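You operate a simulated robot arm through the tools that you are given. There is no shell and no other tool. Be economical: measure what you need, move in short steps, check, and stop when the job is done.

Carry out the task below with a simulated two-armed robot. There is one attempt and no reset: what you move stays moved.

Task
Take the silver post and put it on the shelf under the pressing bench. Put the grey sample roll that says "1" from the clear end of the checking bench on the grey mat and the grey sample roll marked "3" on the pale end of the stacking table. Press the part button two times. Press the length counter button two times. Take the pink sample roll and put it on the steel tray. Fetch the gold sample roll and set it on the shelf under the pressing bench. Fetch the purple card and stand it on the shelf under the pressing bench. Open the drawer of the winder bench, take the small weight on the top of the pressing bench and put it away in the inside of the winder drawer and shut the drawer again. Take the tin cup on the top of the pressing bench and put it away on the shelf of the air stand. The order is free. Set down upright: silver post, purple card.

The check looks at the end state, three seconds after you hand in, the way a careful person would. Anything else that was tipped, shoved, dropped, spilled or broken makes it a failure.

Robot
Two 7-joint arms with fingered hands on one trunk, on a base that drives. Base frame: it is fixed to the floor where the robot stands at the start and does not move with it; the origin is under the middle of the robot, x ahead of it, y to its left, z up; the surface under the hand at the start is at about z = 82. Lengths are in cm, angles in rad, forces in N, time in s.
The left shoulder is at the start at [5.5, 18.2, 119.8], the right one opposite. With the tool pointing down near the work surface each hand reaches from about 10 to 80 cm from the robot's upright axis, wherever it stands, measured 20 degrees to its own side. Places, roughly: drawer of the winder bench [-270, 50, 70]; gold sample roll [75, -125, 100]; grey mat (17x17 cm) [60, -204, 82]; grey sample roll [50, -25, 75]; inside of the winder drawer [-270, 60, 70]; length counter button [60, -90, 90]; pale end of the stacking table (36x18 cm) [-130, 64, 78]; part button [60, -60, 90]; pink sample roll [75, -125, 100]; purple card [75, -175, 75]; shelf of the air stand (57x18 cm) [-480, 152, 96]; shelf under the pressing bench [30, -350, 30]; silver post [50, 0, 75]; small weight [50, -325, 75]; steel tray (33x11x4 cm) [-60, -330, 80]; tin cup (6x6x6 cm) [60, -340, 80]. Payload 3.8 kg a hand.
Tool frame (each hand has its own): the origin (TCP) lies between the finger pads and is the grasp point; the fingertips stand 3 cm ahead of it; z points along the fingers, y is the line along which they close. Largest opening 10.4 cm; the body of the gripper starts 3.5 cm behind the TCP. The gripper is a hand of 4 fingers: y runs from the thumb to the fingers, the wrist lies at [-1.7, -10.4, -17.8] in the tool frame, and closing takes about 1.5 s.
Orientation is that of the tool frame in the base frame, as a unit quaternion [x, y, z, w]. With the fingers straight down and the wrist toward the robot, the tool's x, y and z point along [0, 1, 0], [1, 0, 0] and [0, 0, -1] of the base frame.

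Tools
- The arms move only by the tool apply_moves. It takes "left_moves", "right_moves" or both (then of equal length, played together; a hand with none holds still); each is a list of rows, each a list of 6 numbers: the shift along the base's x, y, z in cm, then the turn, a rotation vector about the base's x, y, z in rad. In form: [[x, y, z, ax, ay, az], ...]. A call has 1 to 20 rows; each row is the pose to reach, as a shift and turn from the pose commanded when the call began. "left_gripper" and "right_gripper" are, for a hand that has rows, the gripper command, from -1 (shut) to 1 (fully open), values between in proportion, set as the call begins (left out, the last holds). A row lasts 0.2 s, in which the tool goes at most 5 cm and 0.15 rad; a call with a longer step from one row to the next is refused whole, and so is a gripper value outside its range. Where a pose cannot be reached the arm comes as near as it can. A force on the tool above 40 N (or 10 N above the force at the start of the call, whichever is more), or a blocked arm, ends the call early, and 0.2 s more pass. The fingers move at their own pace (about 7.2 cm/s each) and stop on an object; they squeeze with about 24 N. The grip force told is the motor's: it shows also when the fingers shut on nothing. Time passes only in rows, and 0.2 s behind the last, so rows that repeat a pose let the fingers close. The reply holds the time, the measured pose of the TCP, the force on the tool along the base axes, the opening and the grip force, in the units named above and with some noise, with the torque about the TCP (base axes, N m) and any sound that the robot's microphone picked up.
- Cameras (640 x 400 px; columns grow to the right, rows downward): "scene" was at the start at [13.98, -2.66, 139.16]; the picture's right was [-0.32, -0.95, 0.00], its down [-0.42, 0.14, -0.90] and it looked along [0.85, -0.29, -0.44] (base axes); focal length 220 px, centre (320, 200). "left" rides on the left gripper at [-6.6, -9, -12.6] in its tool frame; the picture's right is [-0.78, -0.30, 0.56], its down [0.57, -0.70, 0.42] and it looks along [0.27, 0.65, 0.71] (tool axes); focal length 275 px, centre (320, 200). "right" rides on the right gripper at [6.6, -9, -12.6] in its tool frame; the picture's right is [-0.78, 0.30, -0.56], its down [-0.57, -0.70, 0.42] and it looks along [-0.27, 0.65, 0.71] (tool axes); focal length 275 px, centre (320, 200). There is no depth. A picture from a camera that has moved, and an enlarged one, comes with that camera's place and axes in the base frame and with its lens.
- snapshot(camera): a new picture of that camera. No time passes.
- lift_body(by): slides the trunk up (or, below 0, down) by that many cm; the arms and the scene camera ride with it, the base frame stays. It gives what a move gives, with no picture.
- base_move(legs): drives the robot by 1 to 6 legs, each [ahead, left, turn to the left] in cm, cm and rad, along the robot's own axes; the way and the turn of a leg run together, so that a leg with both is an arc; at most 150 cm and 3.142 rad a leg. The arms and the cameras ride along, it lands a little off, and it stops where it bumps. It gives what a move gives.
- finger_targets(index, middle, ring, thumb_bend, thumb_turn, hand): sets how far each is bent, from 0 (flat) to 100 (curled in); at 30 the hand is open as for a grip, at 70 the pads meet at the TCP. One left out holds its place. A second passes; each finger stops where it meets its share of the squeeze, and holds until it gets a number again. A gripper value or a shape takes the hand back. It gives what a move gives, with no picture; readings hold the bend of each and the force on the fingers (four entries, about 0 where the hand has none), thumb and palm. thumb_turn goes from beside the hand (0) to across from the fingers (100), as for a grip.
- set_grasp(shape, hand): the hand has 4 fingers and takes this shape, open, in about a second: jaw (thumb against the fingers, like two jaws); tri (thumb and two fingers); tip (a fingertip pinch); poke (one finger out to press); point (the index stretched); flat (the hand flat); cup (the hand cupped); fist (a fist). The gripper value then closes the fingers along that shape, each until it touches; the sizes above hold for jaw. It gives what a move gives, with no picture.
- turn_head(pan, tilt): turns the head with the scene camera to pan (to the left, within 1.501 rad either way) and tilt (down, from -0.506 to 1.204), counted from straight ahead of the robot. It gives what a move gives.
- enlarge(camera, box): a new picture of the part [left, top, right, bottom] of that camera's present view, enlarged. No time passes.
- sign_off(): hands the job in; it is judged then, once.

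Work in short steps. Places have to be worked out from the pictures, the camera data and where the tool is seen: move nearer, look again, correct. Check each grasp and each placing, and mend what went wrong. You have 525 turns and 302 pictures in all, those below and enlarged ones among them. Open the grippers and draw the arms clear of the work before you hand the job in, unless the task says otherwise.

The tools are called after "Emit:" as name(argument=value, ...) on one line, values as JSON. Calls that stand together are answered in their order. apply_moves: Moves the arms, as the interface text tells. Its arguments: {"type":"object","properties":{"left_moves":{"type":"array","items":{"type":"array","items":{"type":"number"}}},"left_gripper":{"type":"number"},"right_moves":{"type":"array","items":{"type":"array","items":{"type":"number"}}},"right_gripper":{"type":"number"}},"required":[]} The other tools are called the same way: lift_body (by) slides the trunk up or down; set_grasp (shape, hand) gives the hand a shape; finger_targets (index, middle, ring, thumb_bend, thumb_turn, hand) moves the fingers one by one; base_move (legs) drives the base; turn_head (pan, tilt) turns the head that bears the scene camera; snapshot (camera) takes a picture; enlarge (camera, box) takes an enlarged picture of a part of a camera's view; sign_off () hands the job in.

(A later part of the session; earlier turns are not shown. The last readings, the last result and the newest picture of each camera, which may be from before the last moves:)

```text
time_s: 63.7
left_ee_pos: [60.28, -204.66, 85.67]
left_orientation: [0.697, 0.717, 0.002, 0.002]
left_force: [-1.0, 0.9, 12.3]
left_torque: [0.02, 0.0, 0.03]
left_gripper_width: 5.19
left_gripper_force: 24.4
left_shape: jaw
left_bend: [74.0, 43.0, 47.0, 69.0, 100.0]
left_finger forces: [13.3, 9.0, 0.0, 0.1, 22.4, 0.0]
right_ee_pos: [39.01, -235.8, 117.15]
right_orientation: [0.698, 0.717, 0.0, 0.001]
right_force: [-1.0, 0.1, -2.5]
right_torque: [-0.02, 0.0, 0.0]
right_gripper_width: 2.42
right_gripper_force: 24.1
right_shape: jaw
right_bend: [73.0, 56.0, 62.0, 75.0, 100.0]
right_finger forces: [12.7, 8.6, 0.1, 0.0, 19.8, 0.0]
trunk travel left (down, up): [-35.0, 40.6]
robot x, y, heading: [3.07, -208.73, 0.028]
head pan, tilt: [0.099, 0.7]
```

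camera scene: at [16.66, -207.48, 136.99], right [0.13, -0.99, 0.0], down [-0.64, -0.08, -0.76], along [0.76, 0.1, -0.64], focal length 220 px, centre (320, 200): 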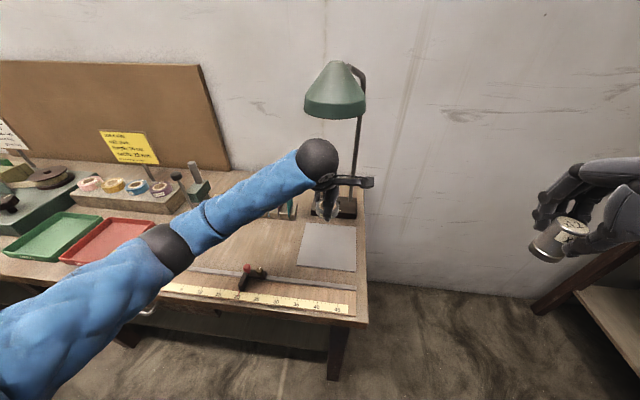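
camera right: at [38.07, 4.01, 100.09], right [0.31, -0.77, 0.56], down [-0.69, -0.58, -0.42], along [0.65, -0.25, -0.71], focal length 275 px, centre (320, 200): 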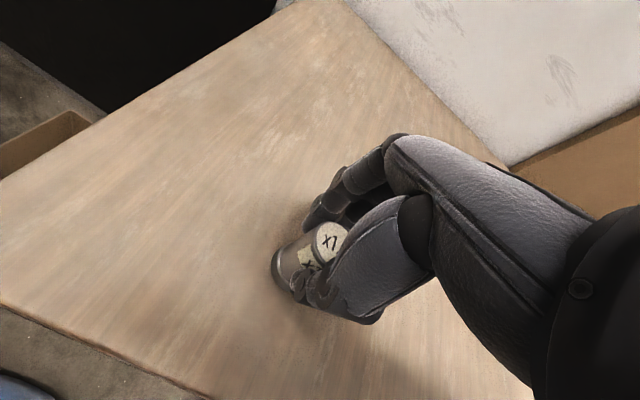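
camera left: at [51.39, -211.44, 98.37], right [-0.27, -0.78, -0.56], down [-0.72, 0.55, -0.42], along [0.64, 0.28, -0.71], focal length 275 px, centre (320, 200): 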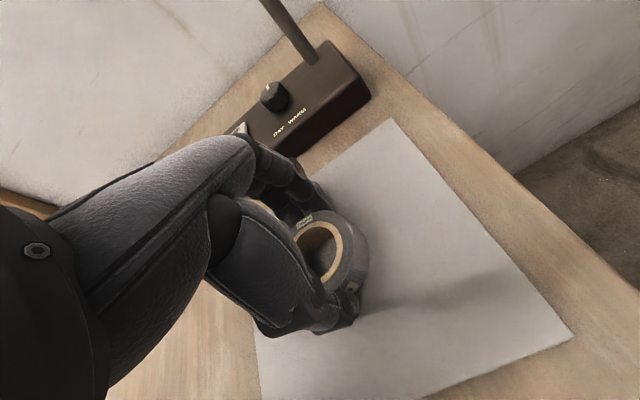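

It rests on the mat (12 N). I ease off, open the hand, then withdraw straight up.

Emit:
apply_moves(left_moves=[[0, 0, 0.3, 0, 0, 0], [0, 0, 0.3, 0, 0, 0], [0, 0, 0.3, 0, 0, 0], [0, 0, 0.3, 0, 0, 0], [0, 0, 0.3, 0, 0, 0], [0, 0, 0.3, 0, 0, 0], [0, 0, 0.3, 0, 0, 0], [0, 0, 0.3, 0, 0, 0]], left_gripper=1)

Emit:
apply_moves(left_moves=[[0, 0, 3, 0, 0, 0], [0, 0, 7, 0, 0, 0], [0, 0, 11, 0, 0, 0], [0, 0, 14, 0, 0, 0], [-4, 0, 15, 0, 0, 0], [-8, 0, 15, 0, 0, 0]])

Emit:
snapshot(camera="left")

Emit:
snapshot(camera="scene")

```text
time_s: 65.5
left_ee_pos: [60.44, -204.8, 85.77]
left_orientation: [0.697, 0.717, 0.001, -0.001]
left_force: [-0.6, -0.4, 1.0]
left_torque: [0.01, 0.0, 0.0]
left_gripper_width: 10.35
left_gripper_force: 0.1
left_shape: jaw
left_bend: [30.0, 30.0, 30.0, 30.0, 97.0]
left_finger forces: [0.0, 0.0, 0.1, 0.1, 0.1, 0.0]
right_ee_pos: [39.03, -235.68, 117.13]
right_orientation: [0.697, 0.717, 0.001, 0.0]
right_force: [0.7, 0.6, -2.0]
right_torque: [-0.04, -0.01, 0.0]
right_gripper_width: 2.38
right_gripper_force: 24.5
right_shape: jaw
right_bend: [73.0, 56.0, 62.0, 75.0, 100.0]
right_finger forces: [12.7, 8.5, 0.0, 0.0, 19.8, 0.1]
trunk travel left (down, up): [-35.0, 40.6]
robot x, y, heading: [3.1, -208.83, 0.027]
head pan, tilt: [0.099, 0.7]
```

```text
time_s: 66.9
left_ee_pos: [52.31, -205.25, 100.69]
left_orientation: [0.697, 0.717, 0.001, 0.0]
left_force: [0.3, 0.8, 0.8]
left_torque: [0.02, -0.03, 0.0]
left_gripper_width: 10.38
left_gripper_force: 0.1
left_shape: jaw
left_bend: [30.0, 30.0, 30.0, 30.0, 97.0]
left_finger forces: [0.1, 0.0, 0.0, 0.0, 0.0, 0.0]
right_ee_pos: [38.99, -235.93, 117.11]
right_orientation: [0.697, 0.717, 0.0, -0.001]
right_force: [-0.5, 0.1, -2.2]
right_torque: [-0.02, -0.01, 0.0]
right_gripper_width: 2.41
right_gripper_force: 24.3
right_shape: jaw
right_bend: [73.0, 56.0, 62.0, 75.0, 100.0]
right_finger forces: [12.7, 8.5, 0.1, 0.0, 19.9, 0.0]
trunk travel left (down, up): [-35.0, 40.6]
robot x, y, heading: [3.08, -208.93, 0.027]
head pan, tilt: [0.099, 0.7]
```

```text
248 pictures are left
camera left: at [43.41, -212.02, 113.22], right [-0.27, -0.78, -0.56], down [-0.72, 0.55, -0.42], along [0.64, 0.28, -0.71], focal length 275 px, centre (320, 200)
```

left: 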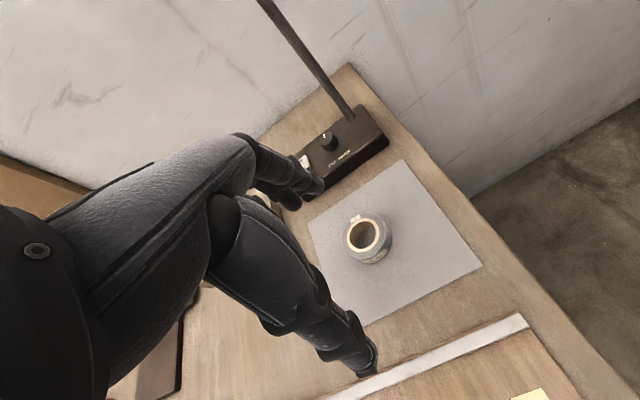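

```text
247 pictures are left
camera scene: at [16.59, -207.64, 137.0], right [0.13, -0.99, 0.0], down [-0.64, -0.08, -0.77], along [0.76, 0.1, -0.64], focal length 220 px, centre (320, 200)
```

scene: 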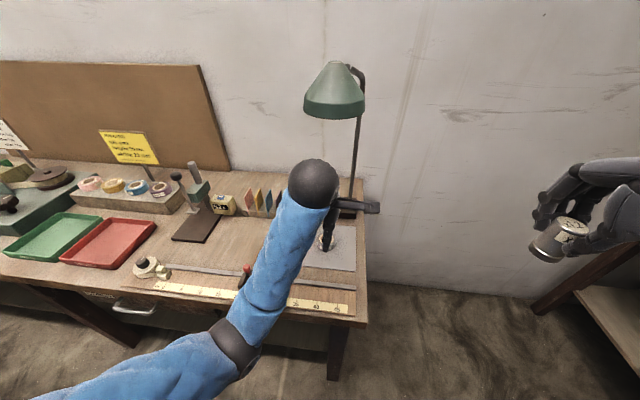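

Roll 1 is on the mat. Next the purple card: I retract the left arm and zoom on the card rack.

Emit:
apply_moves(left_moves=[[-4, 2, 2, 0, 0, 0], [-8, 4, 4, 0, 0, 0], [-12, 6, 7, 0, 0, 0], [-15, 9, 10, 0, 0, 0], [-18, 12, 13, 0, 0, 0]])

Emit:
base_move(legs=[[0, 16, -0.027]])

Emit:
turn_head(pan=0.15, tilt=0.5)

Emit:
snapshot(camera="scene")

Emit:
snapshot(camera="left")

```text
refused: row 3 steps farther than a row can; nothing moved
```

```text
time_s: 68.3
left_ee_pos: [52.33, -190.63, 100.58]
left_orientation: [0.707, 0.707, 0.0, 0.001]
left_force: [0.6, -0.5, 0.0]
left_torque: [-0.01, -0.01, 0.03]
left_gripper_width: 10.39
left_gripper_force: 0.1
left_shape: jaw
left_bend: [30.0, 30.0, 30.0, 30.0, 97.0]
left_finger forces: [0.0, 0.0, 0.0, 0.0, 0.0, 0.1]
right_ee_pos: [38.11, -221.02, 117.28]
right_orientation: [0.708, 0.706, 0.001, 0.0]
right_force: [-0.1, 0.1, -3.0]
right_torque: [-0.05, -0.02, 0.0]
right_gripper_width: 2.41
right_gripper_force: 23.7
right_shape: jaw
right_bend: [73.0, 56.0, 62.0, 75.0, 100.0]
right_finger forces: [12.7, 8.5, 0.1, 0.0, 19.7, 0.1]
trunk travel left (down, up): [-35.0, 40.6]
robot x, y, heading: [2.95, -193.07, -0.003]
head pan, tilt: [0.099, 0.7]
```

```text
time_s: 69.1
left_ee_pos: [52.29, -190.8, 100.57]
left_orientation: [0.708, 0.706, 0.0, 0.0]
left_force: [-0.9, 0.2, 1.2]
left_torque: [-0.02, 0.0, -0.02]
left_gripper_width: 10.41
left_gripper_force: 0.1
left_shape: jaw
left_bend: [30.0, 30.0, 30.0, 30.0, 97.0]
left_finger forces: [0.0, 0.0, 0.0, 0.0, 0.0, 0.0]
right_ee_pos: [37.93, -221.28, 117.15]
right_orientation: [0.708, 0.706, 0.0, -0.002]
right_force: [-0.8, 0.4, -1.4]
right_torque: [-0.02, -0.01, 0.04]
right_gripper_width: 2.43
right_gripper_force: 23.8
right_shape: jaw
right_bend: [73.0, 56.0, 62.0, 75.0, 100.0]
right_finger forces: [12.7, 8.5, 0.0, 0.0, 19.8, 0.1]
trunk travel left (down, up): [-35.0, 40.6]
robot x, y, heading: [2.79, -193.35, 0.001]
head pan, tilt: [0.15, 0.499]
```

```text
246 pictures are left
camera scene: at [17.07, -191.61, 138.75], right [0.15, -0.99, 0.0], down [-0.47, -0.07, -0.88], along [0.87, 0.13, -0.48], focal length 220 px, centre (320, 200)
```

scene: 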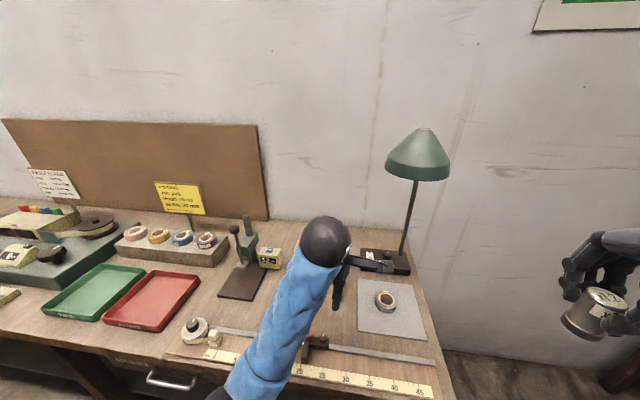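

```text
245 pictures are left
camera left: at [43.24, -197.32, 113.15], right [-0.3, -0.78, -0.56], down [-0.7, 0.57, -0.42], along [0.65, 0.26, -0.71], focal length 275 px, centre (320, 200)
```

left: 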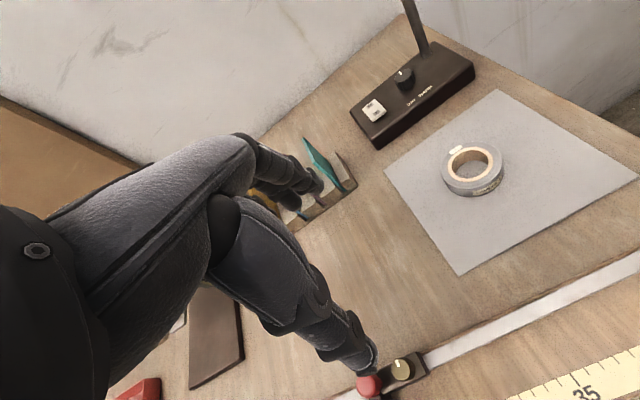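

The left arm blocks the view; I retract it up and aside with smaller steps.

Emit:
apply_moves(left_moves=[[-3, 1, 3, 0, 0, 0], [-6, 2, 6, 0, 0, 0], [-9, 4, 9, 0, 0, 0], [-12, 7, 11, 0, 0, 0], [-15, 10, 12, 0, 0, 0], [-17, 14, 13, 0, 0, 0]])

Emit:
snapshot(camera="scene")

Emit:
snapshot(camera="left")

```text
time_s: 70.0
left_ee_pos: [50.63, -181.76, 106.38]
left_orientation: [0.682, 0.723, 0.108, 0.03]
left_force: [-0.1, 0.8, -0.9]
left_torque: [0.0, -0.02, -0.01]
left_gripper_width: 10.39
left_gripper_force: 0.1
left_shape: jaw
left_bend: [30.0, 30.0, 30.0, 30.0, 97.0]
left_finger forces: [0.0, 0.0, 0.0, 0.0, 0.0, 0.0]
left hand out of reach, approached as far as the arm can: row 1, 2, 3, 4
right_ee_pos: [37.88, -221.27, 117.04]
right_orientation: [0.708, 0.707, -0.001, -0.001]
right_force: [-0.5, 0.6, -1.3]
right_torque: [0.01, -0.01, 0.01]
right_gripper_width: 2.42
right_gripper_force: 24.2
right_shape: jaw
right_bend: [73.0, 56.0, 62.0, 75.0, 100.0]
right_finger forces: [12.8, 8.5, 0.0, 0.1, 19.9, 0.0]
trunk travel left (down, up): [-35.0, 40.6]
robot x, y, heading: [2.55, -193.15, -0.004]
head pan, tilt: [0.15, 0.499]
stopped in row 4 (left hand): the arm was blocked; the commanded pose is now the measured one
```

```text
244 pictures are left
camera scene: at [17.01, -191.53, 138.76], right [0.15, -0.99, 0.0], down [-0.47, -0.07, -0.88], along [0.87, 0.13, -0.48], focal length 220 px, centre (320, 200)
```

scene: 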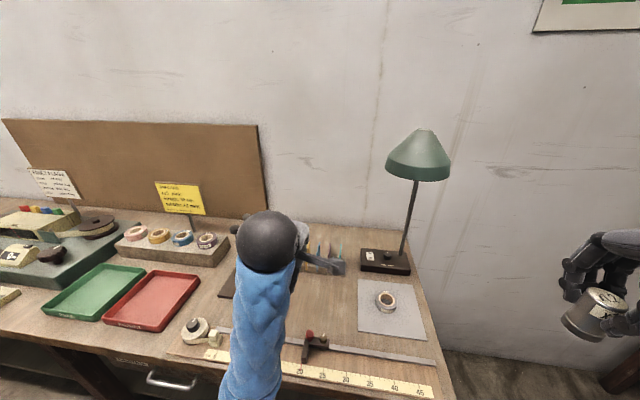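

```text
243 pictures are left
camera left: at [39.8, -190.18, 116.11], right [-0.13, -0.72, -0.68], down [-0.65, 0.58, -0.49], along [0.75, 0.38, -0.54], focal length 275 px, centre (320, 200)
```

left: 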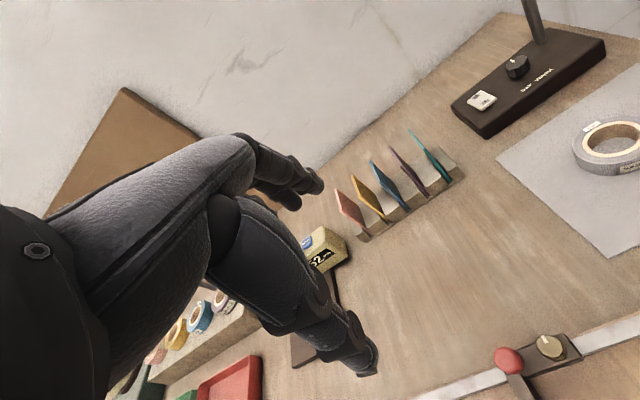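

The left arm ran into a limit while retracting; nothing is forced. The left view shows the card rack well; I zoom in on it.

Emit:
enlarge(camera="left", box=[310, 110, 480, 250])

Emit:
enlarge(camera="scene", box=[290, 220, 370, 290])

```text
2.86 times, centred on (395, 180) of left
camera zoom: at [39.8, -190.18, 116.11], right [-0.13, -0.72, -0.68], down [-0.65, 0.58, -0.49], along [0.75, 0.38, -0.54], focal length 786 px, centre (106, 257)
```

zoom: 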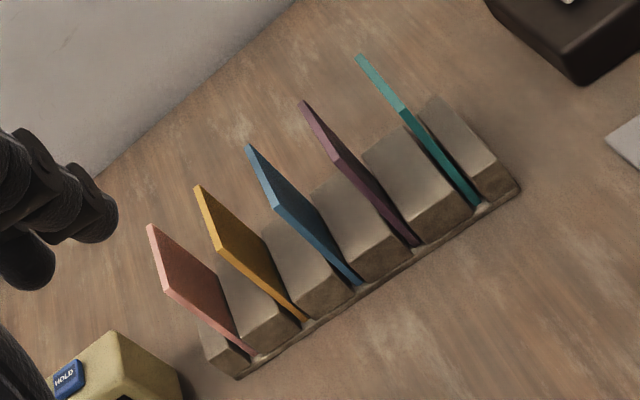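

```text
5.71 times, centred on (330, 255) of scene
camera zoom: at [17.01, -191.53, 138.76], right [0.15, -0.99, 0.0], down [-0.47, -0.07, -0.88], along [0.87, 0.13, -0.48], focal length 1260 px, centre (263, -114)
```

zoom: 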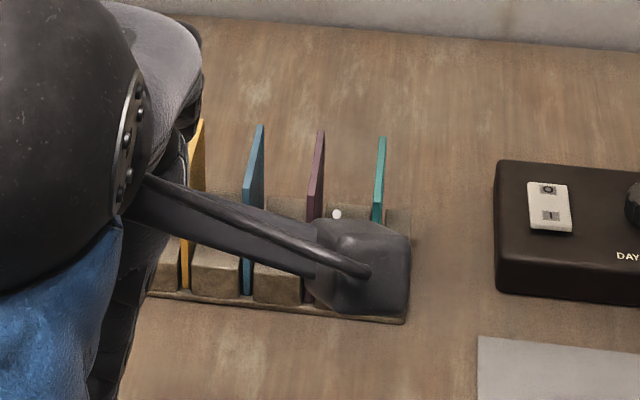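

Cards stand in slots about 3.5 cm apart, thin along y, tops near z≈90.6; purple is the fourth, around x 69–75, y≈-186.5. I turn the left hand so that it closes along y (wrist to the left), staying up.

Emit:
apply_moves(left_moves=[[0, 0, 1, 0.006, 0.02, -0.135], [0, 0, 2, 0.011, 0.04, -0.27], [0, 0, 3, 0.017, 0.06, -0.405], [0, 0, 4, 0.022, 0.08, -0.54], [0, 0, 4, 0.028, 0.1, -0.675], [0, 0, 4, 0.034, 0.121, -0.81], [0, 0, 4, 0.039, 0.141, -0.945], [0, 0, 4, 0.045, 0.161, -1.08], [0, 0, 4, 0.05, 0.181, -1.215], [0, 0, 4, 0.056, 0.201, -1.35], [0, 0, 4, 0.061, 0.221, -1.485], [0, 0, 4, 0.067, 0.242, -1.62], [0, 0, 4, 0.067, 0.242, -1.62]])

Emit:
snapshot(camera="scene")

Emit:
snapshot(camera="left")

```text
time_s: 72.8
left_ee_pos: [50.59, -182.01, 110.18]
left_orientation: [1.0, -0.001, -0.002, -0.002]
left_force: [0.0, 0.3, -0.1]
left_torque: [-0.02, -0.01, 0.0]
left_gripper_width: 10.38
left_gripper_force: 0.0
left_shape: jaw
left_bend: [30.0, 30.0, 30.0, 30.0, 97.0]
left_finger forces: [0.0, 0.1, 0.0, 0.1, 0.0, 0.0]
left hand out of reach, approached as far as the arm can: row 2, 3, 4, 5, 6
right_ee_pos: [38.11, -220.99, 117.09]
right_orientation: [0.708, 0.707, 0.001, 0.001]
right_force: [1.0, 0.1, -1.8]
right_torque: [0.01, -0.01, 0.0]
right_gripper_width: 2.42
right_gripper_force: 24.3
right_shape: jaw
right_bend: [73.0, 56.0, 62.0, 75.0, 100.0]
right_finger forces: [12.8, 8.6, 0.0, 0.1, 19.9, 0.0]
trunk travel left (down, up): [-35.0, 40.6]
robot x, y, heading: [2.77, -193.24, -0.001]
head pan, tilt: [0.15, 0.499]
```

```text
240 pictures are left
camera scene: at [17.06, -191.56, 138.76], right [0.15, -0.99, 0.0], down [-0.47, -0.07, -0.88], along [0.87, 0.13, -0.48], focal length 220 px, centre (320, 200)
```

scene: 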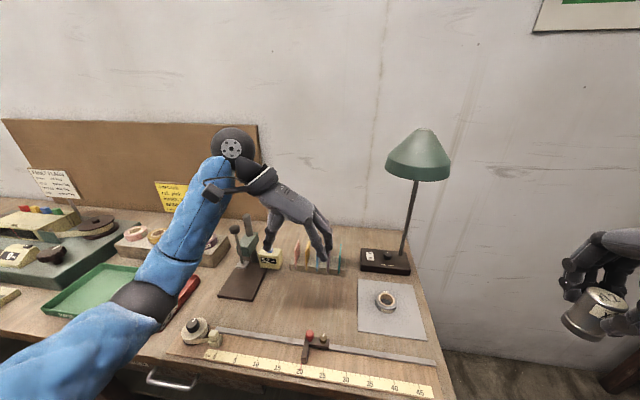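

```text
239 pictures are left
camera left: at [43.93, -172.95, 122.79], right [-0.78, 0.3, -0.55], down [0.57, 0.7, -0.42], along [0.26, -0.65, -0.72], focal length 275 px, centre (320, 200)
```

left: 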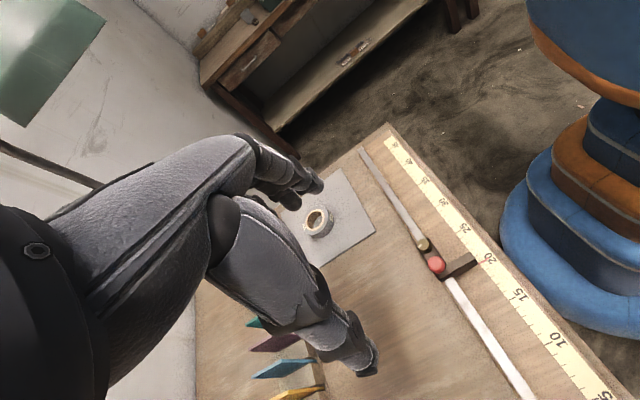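

The hand is turned as wanted. I narrow the opening to about 4 cm and move above the purple card at z≈102.

Emit:
apply_moves(left_moves=[[4, -0.7, -1, 0, 0, 0], [8, -1.4, -2, 0, 0, 0], [12, -2.1, -3, 0, 0, 0], [16, -2.8, -4, 0, 0, 0], [19, -3.5, -6, 0, 0, 0], [21.4, -4.3, -8, 0, 0, 0], [21.4, -4.3, -8, 0, 0, 0]], left_gripper=-0.23)

Emit:
snapshot(camera="left")

Emit:
enlarge(camera="scene", box=[240, 160, 400, 290])

```text
time_s: 74.4
left_ee_pos: [68.34, -185.95, 102.34]
left_orientation: [1.0, 0.0, 0.001, -0.003]
left_force: [0.4, -0.7, 0.0]
left_torque: [0.03, 0.01, 0.01]
left_gripper_width: 4.03
left_gripper_force: 0.1
left_shape: jaw
left_bend: [74.0, 49.0, 46.0, 72.0, 100.0]
left_finger forces: [0.0, 0.0, 0.0, 0.0, 0.1, 0.1]
left hand out of reach, approached as far as the arm can: row 5, 6, 7
right_ee_pos: [38.07, -221.31, 117.17]
right_orientation: [0.708, 0.707, 0.0, 0.0]
right_force: [0.7, 0.1, -3.2]
right_torque: [0.01, 0.0, 0.01]
right_gripper_width: 2.4
right_gripper_force: 24.1
right_shape: jaw
right_bend: [73.0, 56.0, 62.0, 75.0, 100.0]
right_finger forces: [12.8, 8.6, 0.1, 0.1, 19.9, 0.0]
trunk travel left (down, up): [-35.0, 40.6]
robot x, y, heading: [2.66, -193.21, 0.002]
head pan, tilt: [0.15, 0.499]
```

```text
238 pictures are left
camera left: at [61.75, -176.99, 114.96], right [-0.78, 0.3, -0.56], down [0.57, 0.7, -0.42], along [0.26, -0.65, -0.72], focal length 275 px, centre (320, 200)
```

left: 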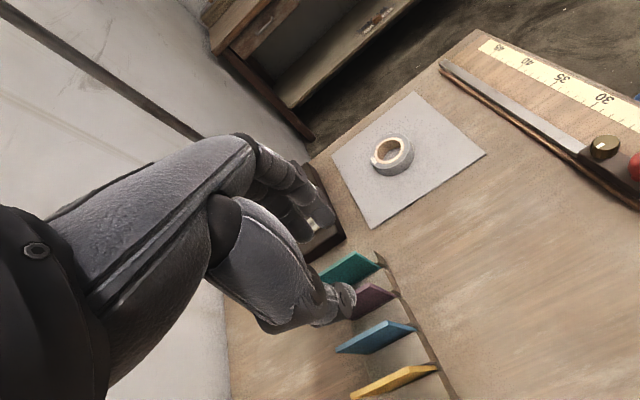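

```text
3.08 times, centred on (320, 225) of scene
camera zoom: at [16.99, -191.69, 138.77], right [0.15, -0.99, 0.0], down [-0.47, -0.07, -0.88], along [0.87, 0.13, -0.48], focal length 678 px, centre (320, 123)
```

zoom: 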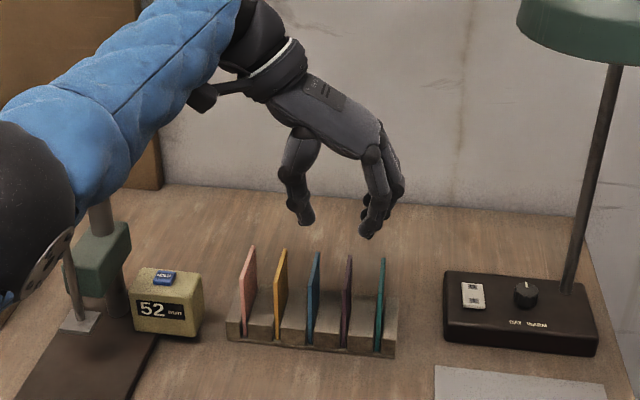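

The arm is short by ~4 cm; the card is at x≈69.3–75.3, y≈-186.7. I drive the base 5 cm ahead.

Emit:
base_move(legs=[[5, 0, 0]])

Emit:
snapshot(camera="left")

Emit:
enlarge(camera="scene", box=[240, 160, 400, 290])

```text
time_s: 75.4
left_ee_pos: [73.62, -186.05, 102.08]
left_orientation: [1.0, 0.0, -0.002, -0.001]
left_force: [0.2, 0.3, -0.4]
left_torque: [0.0, 0.05, -0.02]
left_gripper_width: 4.02
left_gripper_force: 0.1
left_shape: jaw
left_bend: [74.0, 49.0, 46.0, 72.0, 100.0]
left_finger forces: [0.0, 0.0, 0.0, 0.0, 0.0, 0.0]
right_ee_pos: [43.35, -221.13, 116.94]
right_orientation: [0.708, 0.706, -0.001, -0.002]
right_force: [1.3, 1.0, -1.7]
right_torque: [0.0, 0.05, 0.0]
right_gripper_width: 2.39
right_gripper_force: 23.8
right_shape: jaw
right_bend: [73.0, 56.0, 62.0, 75.0, 100.0]
right_finger forces: [12.8, 8.7, 0.1, 0.0, 19.9, 0.0]
trunk travel left (down, up): [-35.0, 40.6]
robot x, y, heading: [7.55, -193.24, -0.009]
head pan, tilt: [0.15, 0.499]
```

```text
236 pictures are left
camera left: at [67.07, -176.96, 114.73], right [-0.78, 0.3, -0.55], down [0.57, 0.7, -0.43], along [0.26, -0.65, -0.72], focal length 275 px, centre (320, 200)
```

left: 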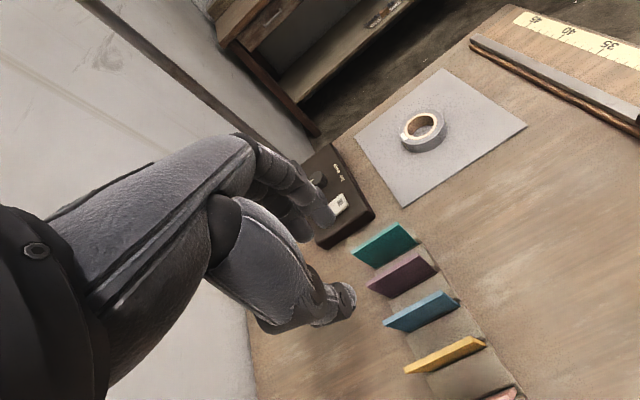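

```text
3.08 times, centred on (320, 225) of scene
camera zoom: at [22.37, -191.62, 138.72], right [0.15, -0.99, 0.0], down [-0.48, -0.07, -0.88], along [0.87, 0.13, -0.48], focal length 678 px, centre (320, 123)
```

zoom: 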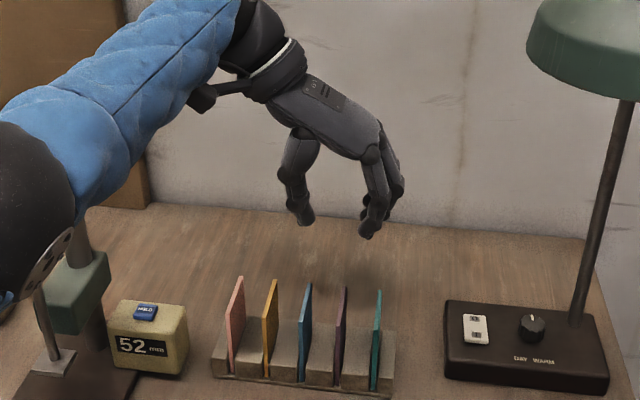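

The card centre is about [71.9,-186.7]. I narrow to 3 cm, align and lower to just above the cards.

Emit:
apply_moves(left_moves=[[-0.8, -0.4, -2, 0, 0, 0], [-1.6, -0.7, -4, 0, 0, 0], [-1.6, -0.7, -6, 0, 0, 0], [-1.6, -0.7, -6, 0, 0, 0]], left_gripper=-0.42)

Emit:
snapshot(camera="left")

Emit:
enlarge(camera="scene", box=[280, 190, 380, 290])

```text
time_s: 76.4
left_ee_pos: [71.78, -186.65, 96.47]
left_orientation: [1.0, -0.001, -0.002, -0.002]
left_force: [-0.3, -0.3, -0.9]
left_torque: [0.0, 0.01, -0.02]
left_gripper_width: 3.06
left_gripper_force: 0.1
left_shape: jaw
left_bend: [74.0, 54.0, 51.0, 73.0, 100.0]
left_finger forces: [0.0, 0.0, 0.1, 0.0, 0.0, 0.0]
right_ee_pos: [43.06, -221.3, 117.15]
right_orientation: [0.708, 0.706, 0.0, 0.0]
right_force: [0.8, 0.4, -1.4]
right_torque: [0.01, 0.01, 0.02]
right_gripper_width: 2.42
right_gripper_force: 24.3
right_shape: jaw
right_bend: [73.0, 56.0, 62.0, 75.0, 100.0]
right_finger forces: [12.7, 8.5, 0.0, 0.1, 20.0, 0.1]
trunk travel left (down, up): [-35.0, 40.6]
robot x, y, heading: [7.66, -193.51, -0.003]
head pan, tilt: [0.15, 0.499]
```

```text
234 pictures are left
camera left: at [65.12, -177.66, 109.08], right [-0.78, 0.3, -0.55], down [0.57, 0.7, -0.42], along [0.26, -0.65, -0.72], focal length 275 px, centre (320, 200)
```

left: 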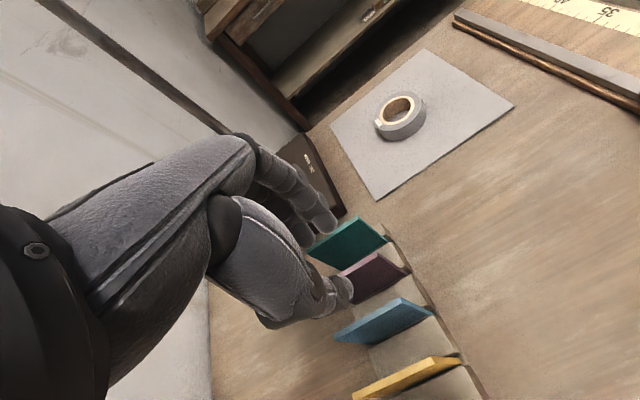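

```text
4.00 times, centred on (330, 240) of scene
camera zoom: at [22.06, -191.62, 138.76], right [0.15, -0.99, 0.0], down [-0.47, -0.07, -0.88], along [0.87, 0.13, -0.48], focal length 882 px, centre (280, 40)
```

zoom: 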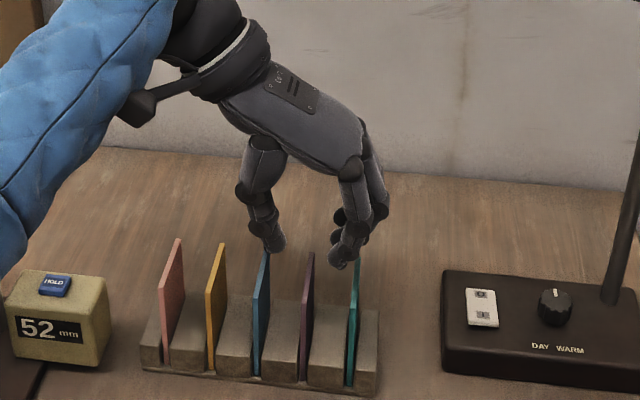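

The fingers are thicker than the gaps allow at this opening; I narrow to about 1.6 cm and look again before lowering.

Emit:
apply_moves(left_moves=[[0, 0, 0, 0, 0, 0], [0, 0, 0, 0, 0, 0], [0, 0, 0, 0, 0, 0]], left_gripper=-0.68)

Emit:
enlarge(camera="left", box=[280, 180, 440, 350])

Emit:
enlarge(camera="scene", box=[290, 220, 370, 290])

```text
time_s: 77.2
left_ee_pos: [71.75, -186.68, 96.4]
left_orientation: [1.0, 0.0, -0.002, -0.002]
left_force: [0.5, -0.1, 0.6]
left_torque: [0.0, -0.01, -0.05]
left_gripper_width: 1.7
left_gripper_force: 0.0
left_shape: jaw
left_bend: [73.0, 61.0, 59.0, 74.0, 100.0]
left_finger forces: [0.0, 0.1, 0.1, 0.0, 0.0, 0.0]
right_ee_pos: [43.06, -221.3, 117.15]
right_orientation: [0.708, 0.706, 0.0, 0.0]
right_force: [-0.7, -0.2, -1.9]
right_torque: [-0.01, 0.0, 0.01]
right_gripper_width: 2.43
right_gripper_force: 24.0
right_shape: jaw
right_bend: [73.0, 56.0, 62.0, 75.0, 100.0]
right_finger forces: [12.9, 8.7, 0.0, 0.0, 19.9, 0.0]
trunk travel left (down, up): [-35.0, 40.6]
robot x, y, heading: [7.81, -192.94, -0.005]
head pan, tilt: [0.15, 0.499]
```

```text
2.35 times, centred on (360, 265) of left
camera zoom: at [65.14, -177.66, 109.09], right [-0.78, 0.3, -0.55], down [0.57, 0.7, -0.42], along [0.26, -0.65, -0.72], focal length 648 px, centre (226, 47)
```

zoom: 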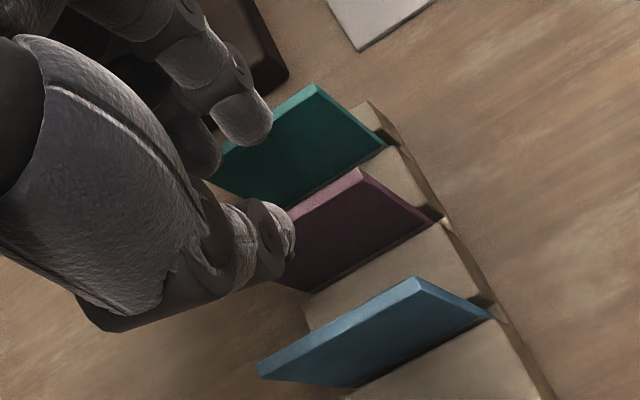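

```text
5.71 times, centred on (330, 255) of scene
camera zoom: at [22.08, -191.62, 138.76], right [0.15, -0.99, 0.0], down [-0.47, -0.07, -0.88], along [0.87, 0.13, -0.48], focal length 1260 px, centre (263, -114)
```

zoom: 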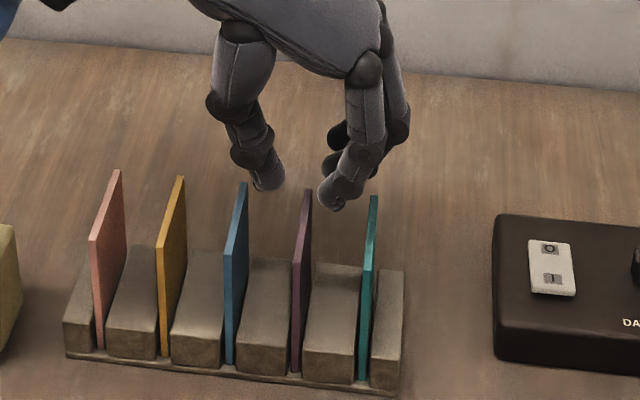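

The gap is centred on the purple card with ~0.7 cm to each neighbour. I lower slowly to TCP z≈90.3.

Emit:
apply_moves(left_moves=[[0, 0, -1.5, 0, 0, 0], [0, 0, -3, 0, 0, 0], [0, 0, -4.5, 0, 0, 0], [0, 0, -6, 0, 0, 0], [0, 0, -6, 0, 0, 0]])

Emit:
enlarge(camera="left", box=[280, 180, 440, 350])

Emit:
enlarge(camera="scene", box=[290, 220, 370, 290])

```text
time_s: 78.4
left_ee_pos: [71.94, -186.45, 90.38]
left_orientation: [1.0, 0.0, 0.0, -0.002]
left_force: [-1.1, 6.8, 7.4]
left_torque: [-0.38, -0.07, 0.03]
left_gripper_width: 1.58
left_gripper_force: 0.1
left_shape: jaw
left_bend: [73.0, 64.0, 59.0, 74.0, 100.0]
left_finger forces: [0.0, 10.1, 0.1, 0.1, 0.1, 0.0]
right_ee_pos: [42.94, -221.2, 117.19]
right_orientation: [0.709, 0.706, 0.001, -0.001]
right_force: [0.9, -0.7, -2.2]
right_torque: [-0.03, 0.02, 0.02]
right_gripper_width: 2.43
right_gripper_force: 24.3
right_shape: jaw
right_bend: [73.0, 56.0, 62.0, 75.0, 100.0]
right_finger forces: [12.8, 8.7, 0.0, 0.0, 19.9, 0.1]
trunk travel left (down, up): [-35.0, 40.6]
robot x, y, heading: [7.92, -193.07, -0.001]
head pan, tilt: [0.15, 0.499]
```

```text
2.35 times, centred on (360, 265) of left
camera zoom: at [65.27, -177.51, 103.03], right [-0.78, 0.3, -0.56], down [0.57, 0.7, -0.42], along [0.27, -0.65, -0.72], focal length 648 px, centre (226, 47)
```

zoom: 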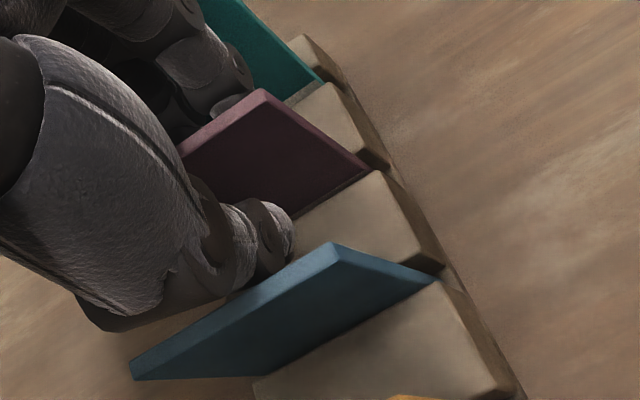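

```text
5.71 times, centred on (330, 255) of scene
camera zoom: at [22.01, -191.52, 138.77], right [0.15, -0.99, 0.0], down [-0.47, -0.07, -0.88], along [0.87, 0.13, -0.48], focal length 1260 px, centre (263, -114)
```

zoom: 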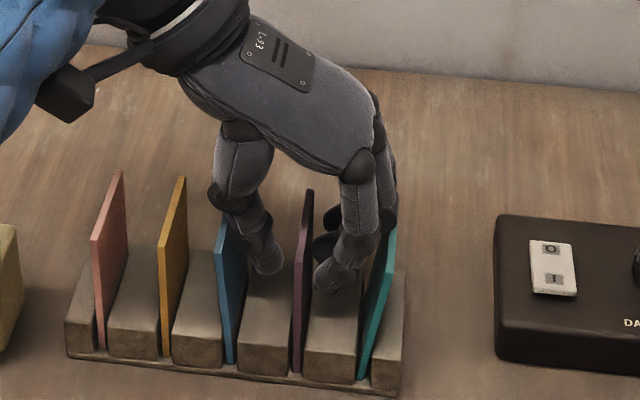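

The purple card is between the fingers; the middle finger leans lightly on the teal card. I close at once, which draws it off.

Emit:
apply_moves(left_moves=[[0, 0.3, 0, 0, 0, 0], [0, 0.3, 0, 0, 0, 0], [0, 0.3, 0, 0, 0, 0], [0, 0.3, 0, 0, 0, 0], [0, 0.3, 0, 0, 0, 0]], left_gripper=-1)

Emit:
enlarge(camera="scene", box=[290, 220, 370, 290])

```text
time_s: 79.6
left_ee_pos: [71.93, -186.35, 90.35]
left_orientation: [1.0, 0.0, -0.002, -0.002]
left_force: [-1.5, -1.7, 1.3]
left_torque: [-0.05, 0.02, 0.0]
left_gripper_width: 0.07
left_gripper_force: 23.6
left_shape: jaw
left_bend: [70.0, 71.0, 70.0, 70.0, 100.0]
left_finger forces: [14.4, 4.2, 3.5, 0.0, 20.7, 0.1]
right_ee_pos: [43.06, -221.27, 117.08]
right_orientation: [0.708, 0.706, 0.0, 0.0]
right_force: [-0.5, 0.3, -1.9]
right_torque: [0.04, 0.0, 0.0]
right_gripper_width: 2.4
right_gripper_force: 23.9
right_shape: jaw
right_bend: [73.0, 56.0, 62.0, 75.0, 100.0]
right_finger forces: [12.9, 8.7, 0.0, 0.0, 19.8, 0.0]
trunk travel left (down, up): [-35.0, 40.6]
robot x, y, heading: [7.87, -193.33, -0.004]
head pan, tilt: [0.15, 0.499]
```

```text
5.71 times, centred on (330, 255) of scene
camera zoom: at [22.07, -191.64, 138.75], right [0.15, -0.99, 0.0], down [-0.47, -0.07, -0.88], along [0.87, 0.13, -0.48], focal length 1260 px, centre (263, -114)
```

zoom: 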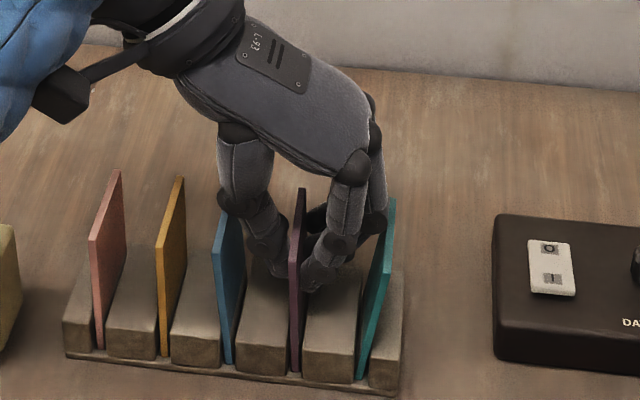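

The fingers report contact forces on the card. I lift straight up slowly.

Emit:
apply_moves(left_moves=[[0, 0, 1, 0, 0, 0], [0, 0, 2, 0, 0, 0], [0, 0, 3.5, 0, 0, 0], [0, 0, 5, 0, 0, 0], [0, 0, 7, 0, 0, 0], [0, 0, 9, 0, 0, 0], [0, 0, 11, 0, 0, 0]])

Emit:
enlarge(camera="scene", box=[270, 190, 370, 290])

Emit:
snapshot(camera="left")

```text
time_s: 81.2
left_ee_pos: [71.94, -186.32, 101.36]
left_orientation: [1.0, 0.001, -0.002, -0.002]
left_force: [-0.2, -0.3, -0.2]
left_torque: [-0.04, -0.02, 0.01]
left_gripper_width: 0.1
left_gripper_force: 24.7
left_shape: jaw
left_bend: [70.0, 72.0, 70.0, 70.0, 100.0]
left_finger forces: [14.3, 3.8, 2.8, 0.0, 20.8, 0.0]
right_ee_pos: [43.09, -221.21, 117.03]
right_orientation: [0.708, 0.707, 0.001, -0.001]
right_force: [-0.2, -0.8, -1.3]
right_torque: [0.04, -0.03, -0.05]
right_gripper_width: 2.43
right_gripper_force: 24.0
right_shape: jaw
right_bend: [73.0, 56.0, 62.0, 75.0, 100.0]
right_finger forces: [12.8, 8.7, 0.0, 0.0, 19.9, 0.0]
trunk travel left (down, up): [-35.0, 40.6]
robot x, y, heading: [7.46, -193.24, -0.004]
head pan, tilt: [0.15, 0.499]
```

```text
4.00 times, centred on (320, 240) of scene
camera zoom: at [22.06, -191.63, 138.76], right [0.15, -0.99, 0.0], down [-0.47, -0.07, -0.88], along [0.87, 0.13, -0.48], focal length 882 px, centre (320, 40)
```

zoom: 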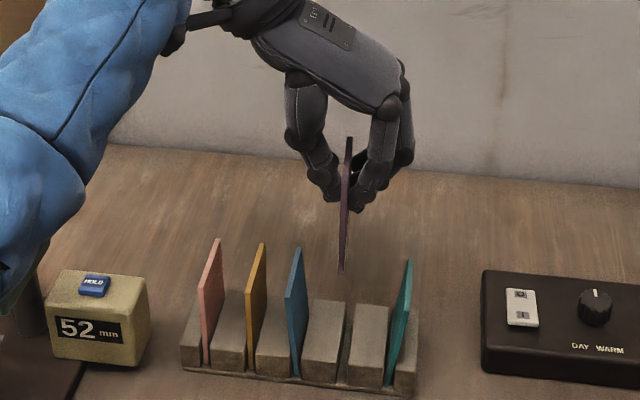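

```text
226 pictures are left
camera left: at [65.22, -177.35, 113.91], right [-0.78, 0.3, -0.55], down [0.57, 0.7, -0.42], along [0.26, -0.65, -0.72], focal length 275 px, centre (320, 200)
```

left: 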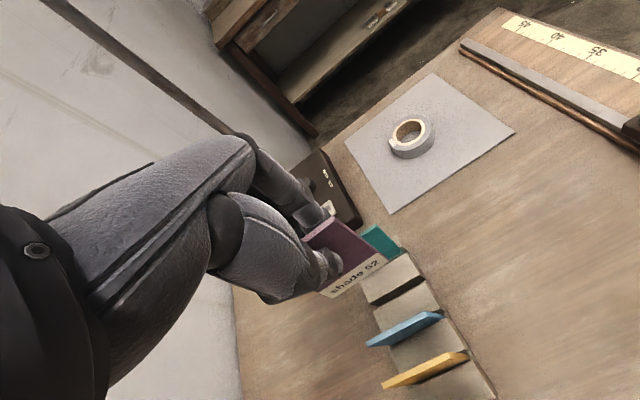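

The purple card ("shade 52") is held upright. I retract the left arm over the bench, then back off, turn right and head to the pressing bench.

Emit:
apply_moves(left_moves=[[-2, 0.5, 4, 0, 0, 0], [-5, 1, 7, 0, 0, 0], [-9, 1.5, 9, 0, 0, 0], [-13, 2, 9, 0, 0, 0], [-17, 3, 9, 0, 0, 0], [-21, 4, 9, 0, 0, 0], [-25, 5, 9, 0, 0, 0]])

Emit:
base_move(legs=[[-28, 0, 0], [0, 0, -1.57]])

Emit:
turn_head(pan=0.0, tilt=0.5)

Emit:
snapshot(camera="scene")

```text
time_s: 82.8
left_ee_pos: [46.49, -181.31, 110.15]
left_orientation: [1.0, 0.0, -0.003, -0.002]
left_force: [0.4, 0.0, -0.5]
left_torque: [-0.01, -0.03, 0.0]
left_gripper_width: 0.08
left_gripper_force: 24.1
left_shape: jaw
left_bend: [70.0, 72.0, 70.0, 70.0, 100.0]
left_finger forces: [14.3, 3.7, 2.7, 0.0, 20.9, 0.0]
right_ee_pos: [42.91, -221.25, 117.13]
right_orientation: [0.708, 0.706, 0.0, 0.0]
right_force: [0.8, -0.2, -2.2]
right_torque: [-0.02, -0.02, 0.01]
right_gripper_width: 2.42
right_gripper_force: 23.7
right_shape: jaw
right_bend: [73.0, 56.0, 62.0, 75.0, 100.0]
right_finger forces: [12.8, 8.6, 0.0, 0.0, 20.0, 0.1]
trunk travel left (down, up): [-35.0, 40.6]
robot x, y, heading: [7.92, -193.3, -0.003]
head pan, tilt: [0.15, 0.499]
```

```text
time_s: 88.5
left_ee_pos: [-8.18, -231.85, 110.26]
left_orientation: [0.709, -0.705, 0.0, -0.002]
left_force: [0.3, 0.2, -0.3]
left_torque: [-0.02, -0.01, -0.01]
left_gripper_width: 0.09
left_gripper_force: 24.1
left_shape: jaw
left_bend: [70.0, 72.0, 70.0, 70.0, 100.0]
left_finger forces: [14.4, 3.8, 2.8, 0.0, 20.9, 0.0]
right_ee_pos: [-48.28, -228.7, 117.08]
right_orientation: [1.0, 0.002, 0.001, 0.0]
right_force: [0.0, 0.1, -2.1]
right_torque: [0.0, 0.0, 0.0]
right_gripper_width: 2.39
right_gripper_force: 24.0
right_shape: jaw
right_bend: [73.0, 56.0, 62.0, 75.0, 100.0]
right_finger forces: [12.8, 8.6, 0.0, 0.0, 19.7, 0.0]
trunk travel left (down, up): [-35.0, 40.6]
robot x, y, heading: [-20.48, -193.26, -1.566]
head pan, tilt: [0.15, 0.499]
```

```text
time_s: 89.2
left_ee_pos: [-8.23, -231.97, 110.2]
left_orientation: [0.71, -0.705, 0.0, -0.002]
left_force: [0.3, 0.3, -0.5]
left_torque: [0.01, 0.0, 0.03]
left_gripper_width: 0.07
left_gripper_force: 23.8
left_shape: jaw
left_bend: [70.0, 72.0, 70.0, 70.0, 100.0]
left_finger forces: [14.4, 3.8, 2.8, 0.1, 21.0, 0.0]
right_ee_pos: [-48.12, -228.64, 117.06]
right_orientation: [1.0, 0.003, -0.001, -0.001]
right_force: [-0.4, -0.3, -1.0]
right_torque: [-0.01, 0.01, 0.0]
right_gripper_width: 2.41
right_gripper_force: 23.8
right_shape: jaw
right_bend: [73.0, 56.0, 62.0, 75.0, 100.0]
right_finger forces: [12.8, 8.7, 0.1, 0.0, 19.5, 0.0]
trunk travel left (down, up): [-35.0, 40.6]
robot x, y, heading: [-20.38, -193.33, -1.564]
head pan, tilt: [0.0, 0.499]
```

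```text
225 pictures are left
camera scene: at [-20.55, -207.48, 138.76], right [-1.0, -0.01, 0.0], down [0.0, 0.48, -0.88], along [0.0, -0.88, -0.48], focal length 220 px, centre (320, 200)
```

scene: 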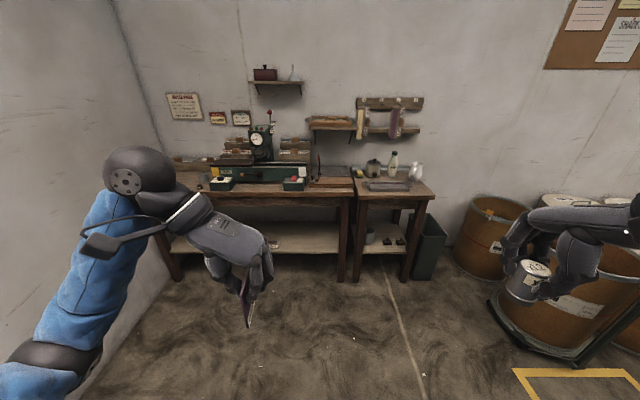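

The pressing bench is ahead-left (shelf around y≈-345, z≈30) and the tray bench to its right. I drive nearer and look.

Emit:
base_move(legs=[[50, 45, 0]])

Emit:
turn_head(pan=0.0, tilt=0.75)

Emit:
snapshot(camera="scene")

```text
time_s: 93.0
left_ee_pos: [38.0, -281.92, 110.09]
left_orientation: [0.709, -0.705, 0.0, -0.003]
left_force: [0.1, -0.7, 0.1]
left_torque: [-0.02, 0.0, 0.01]
left_gripper_width: 0.09
left_gripper_force: 23.4
left_shape: jaw
left_bend: [70.0, 72.0, 70.0, 70.0, 100.0]
left_finger forces: [14.4, 3.8, 2.6, 0.0, 20.9, 0.0]
right_ee_pos: [-2.08, -278.71, 117.08]
right_orientation: [1.0, 0.002, 0.0, -0.001]
right_force: [0.9, -0.3, -2.2]
right_torque: [0.01, -0.02, 0.01]
right_gripper_width: 2.39
right_gripper_force: 23.7
right_shape: jaw
right_bend: [73.0, 56.0, 62.0, 75.0, 100.0]
right_finger forces: [12.8, 8.7, 0.0, 0.0, 19.6, 0.0]
trunk travel left (down, up): [-35.0, 40.6]
robot x, y, heading: [25.88, -243.09, -1.572]
head pan, tilt: [0.0, 0.499]
```

```text
time_s: 93.8
left_ee_pos: [37.92, -281.99, 110.14]
left_orientation: [0.709, -0.705, 0.0, -0.002]
left_force: [0.1, 0.4, -0.6]
left_torque: [-0.02, 0.03, -0.01]
left_gripper_width: 0.06
left_gripper_force: 24.1
left_shape: jaw
left_bend: [70.0, 72.0, 70.0, 70.0, 100.0]
left_finger forces: [14.3, 3.9, 2.8, 0.0, 20.9, 0.0]
right_ee_pos: [-2.04, -278.63, 117.07]
right_orientation: [1.0, 0.001, 0.0, -0.001]
right_force: [-0.3, -0.2, -3.5]
right_torque: [0.0, 0.0, 0.0]
right_gripper_width: 2.42
right_gripper_force: 23.8
right_shape: jaw
right_bend: [73.0, 56.0, 62.0, 75.0, 100.0]
right_finger forces: [12.9, 8.6, 0.0, 0.0, 19.6, 0.1]
trunk travel left (down, up): [-35.0, 40.6]
robot x, y, heading: [25.93, -243.3, -1.569]
head pan, tilt: [0.0, 0.75]
```

```text
224 pictures are left
camera scene: at [25.62, -256.68, 136.57], right [-1.0, 0.0, 0.0], down [0.0, 0.68, -0.73], along [0.0, -0.73, -0.68], focal length 220 px, centre (320, 200)
```

scene: 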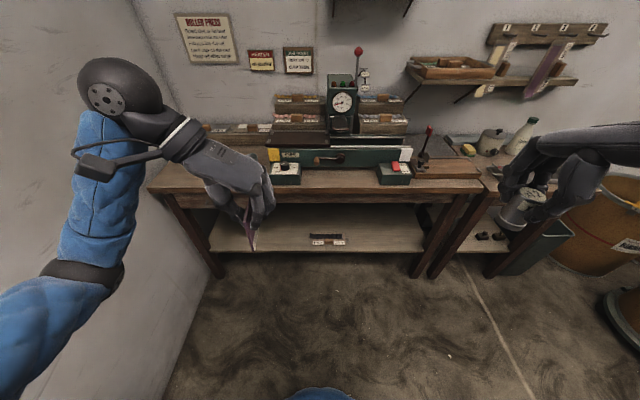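

The shelf's front edge is at y≈-329, z≈30, bench top overhangs to y≈-320 with underside ≈72; a small tool lies mid-shelf near x≈21. I lower the trunk here and bring both hands low before driving in.

Emit:
lift_body(by=-35)

Emit:
apply_moves(left_moves=[[0, 0, -4, 0, 0, 0], [0, 0, -8, 0, 0, 0], [0, 0, -12, 0, 0, 0], [0, 0, -16, 0, 0, 0], [0, 0, -20, 0, 0, 0], [0, 0, -24, 0, 0, 0], [0, 0, -27, 0, 0, 0]], right_moves=[[0, 0, -5, 0, 0, 0], [0, 0, -10, 0, 0, 0], [0, 0, -15, 0, 0, 0], [0, 0, -20, 0, 0, 0], [0, 0, -25, 0, 0, 0], [0, 0, -30, 0, 0, 0], [0, 0, -35, 0, 0, 0]])

Emit:
snapshot(camera="scene")

```text
time_s: 97.2
left_ee_pos: [37.94, -283.65, 73.49]
left_orientation: [0.709, -0.705, -0.028, -0.03]
left_force: [0.3, -0.3, -0.6]
left_torque: [0.02, 0.0, -0.01]
left_gripper_width: 0.08
left_gripper_force: 24.0
left_shape: jaw
left_bend: [70.0, 72.0, 70.0, 70.0, 100.0]
left_finger forces: [14.4, 3.8, 2.7, 0.0, 20.9, 0.1]
right_ee_pos: [-2.0, -289.34, 70.2]
right_orientation: [0.98, 0.001, 0.0, -0.198]
right_force: [-0.6, 0.0, -2.9]
right_torque: [-0.01, 0.02, -0.03]
right_gripper_width: 2.4
right_gripper_force: 23.3
right_shape: jaw
right_bend: [73.0, 56.0, 62.0, 75.0, 100.0]
right_finger forces: [13.2, 9.0, 0.0, 0.1, 19.5, 0.1]
trunk travel left (down, up): [0.0, 75.6]
robot x, y, heading: [25.66, -243.35, -1.566]
head pan, tilt: [0.0, 0.75]
```

```text
time_s: 98.8
left_ee_pos: [38.3, -283.8, 46.31]
left_orientation: [0.709, -0.705, -0.026, -0.03]
left_force: [-0.1, 0.6, 0.5]
left_torque: [0.0, 0.03, 0.0]
left_gripper_width: 0.09
left_gripper_force: 23.7
left_shape: jaw
left_bend: [70.0, 72.0, 70.0, 70.0, 100.0]
left_finger forces: [14.3, 4.0, 2.7, 0.1, 21.1, 0.0]
left hand out of reach, approached as far as the arm can: row 1, 2, 3
right_ee_pos: [-1.88, -289.36, 35.27]
right_orientation: [0.981, 0.0, 0.001, -0.196]
right_force: [0.4, -0.2, -2.6]
right_torque: [-0.06, -0.05, 0.02]
right_gripper_width: 2.39
right_gripper_force: 24.0
right_shape: jaw
right_bend: [73.0, 56.0, 62.0, 75.0, 100.0]
right_finger forces: [13.1, 9.1, 0.0, 0.0, 19.2, 0.0]
right hand out of reach, approached as far as the arm can: row 1, 2
trunk travel left (down, up): [0.0, 75.6]
robot x, y, heading: [25.98, -243.02, -1.571]
head pan, tilt: [0.0, 0.75]
```

```text
223 pictures are left
camera scene: at [25.69, -275.08, 99.93], right [-1.0, 0.0, 0.0], down [0.0, 0.68, -0.73], along [0.0, -0.73, -0.68], focal length 220 px, centre (320, 200)
```

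scene: 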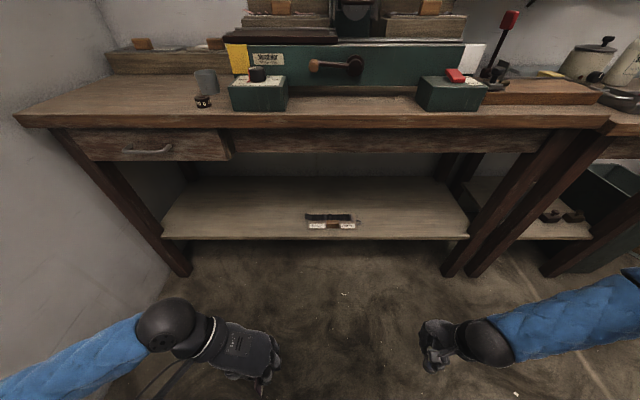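

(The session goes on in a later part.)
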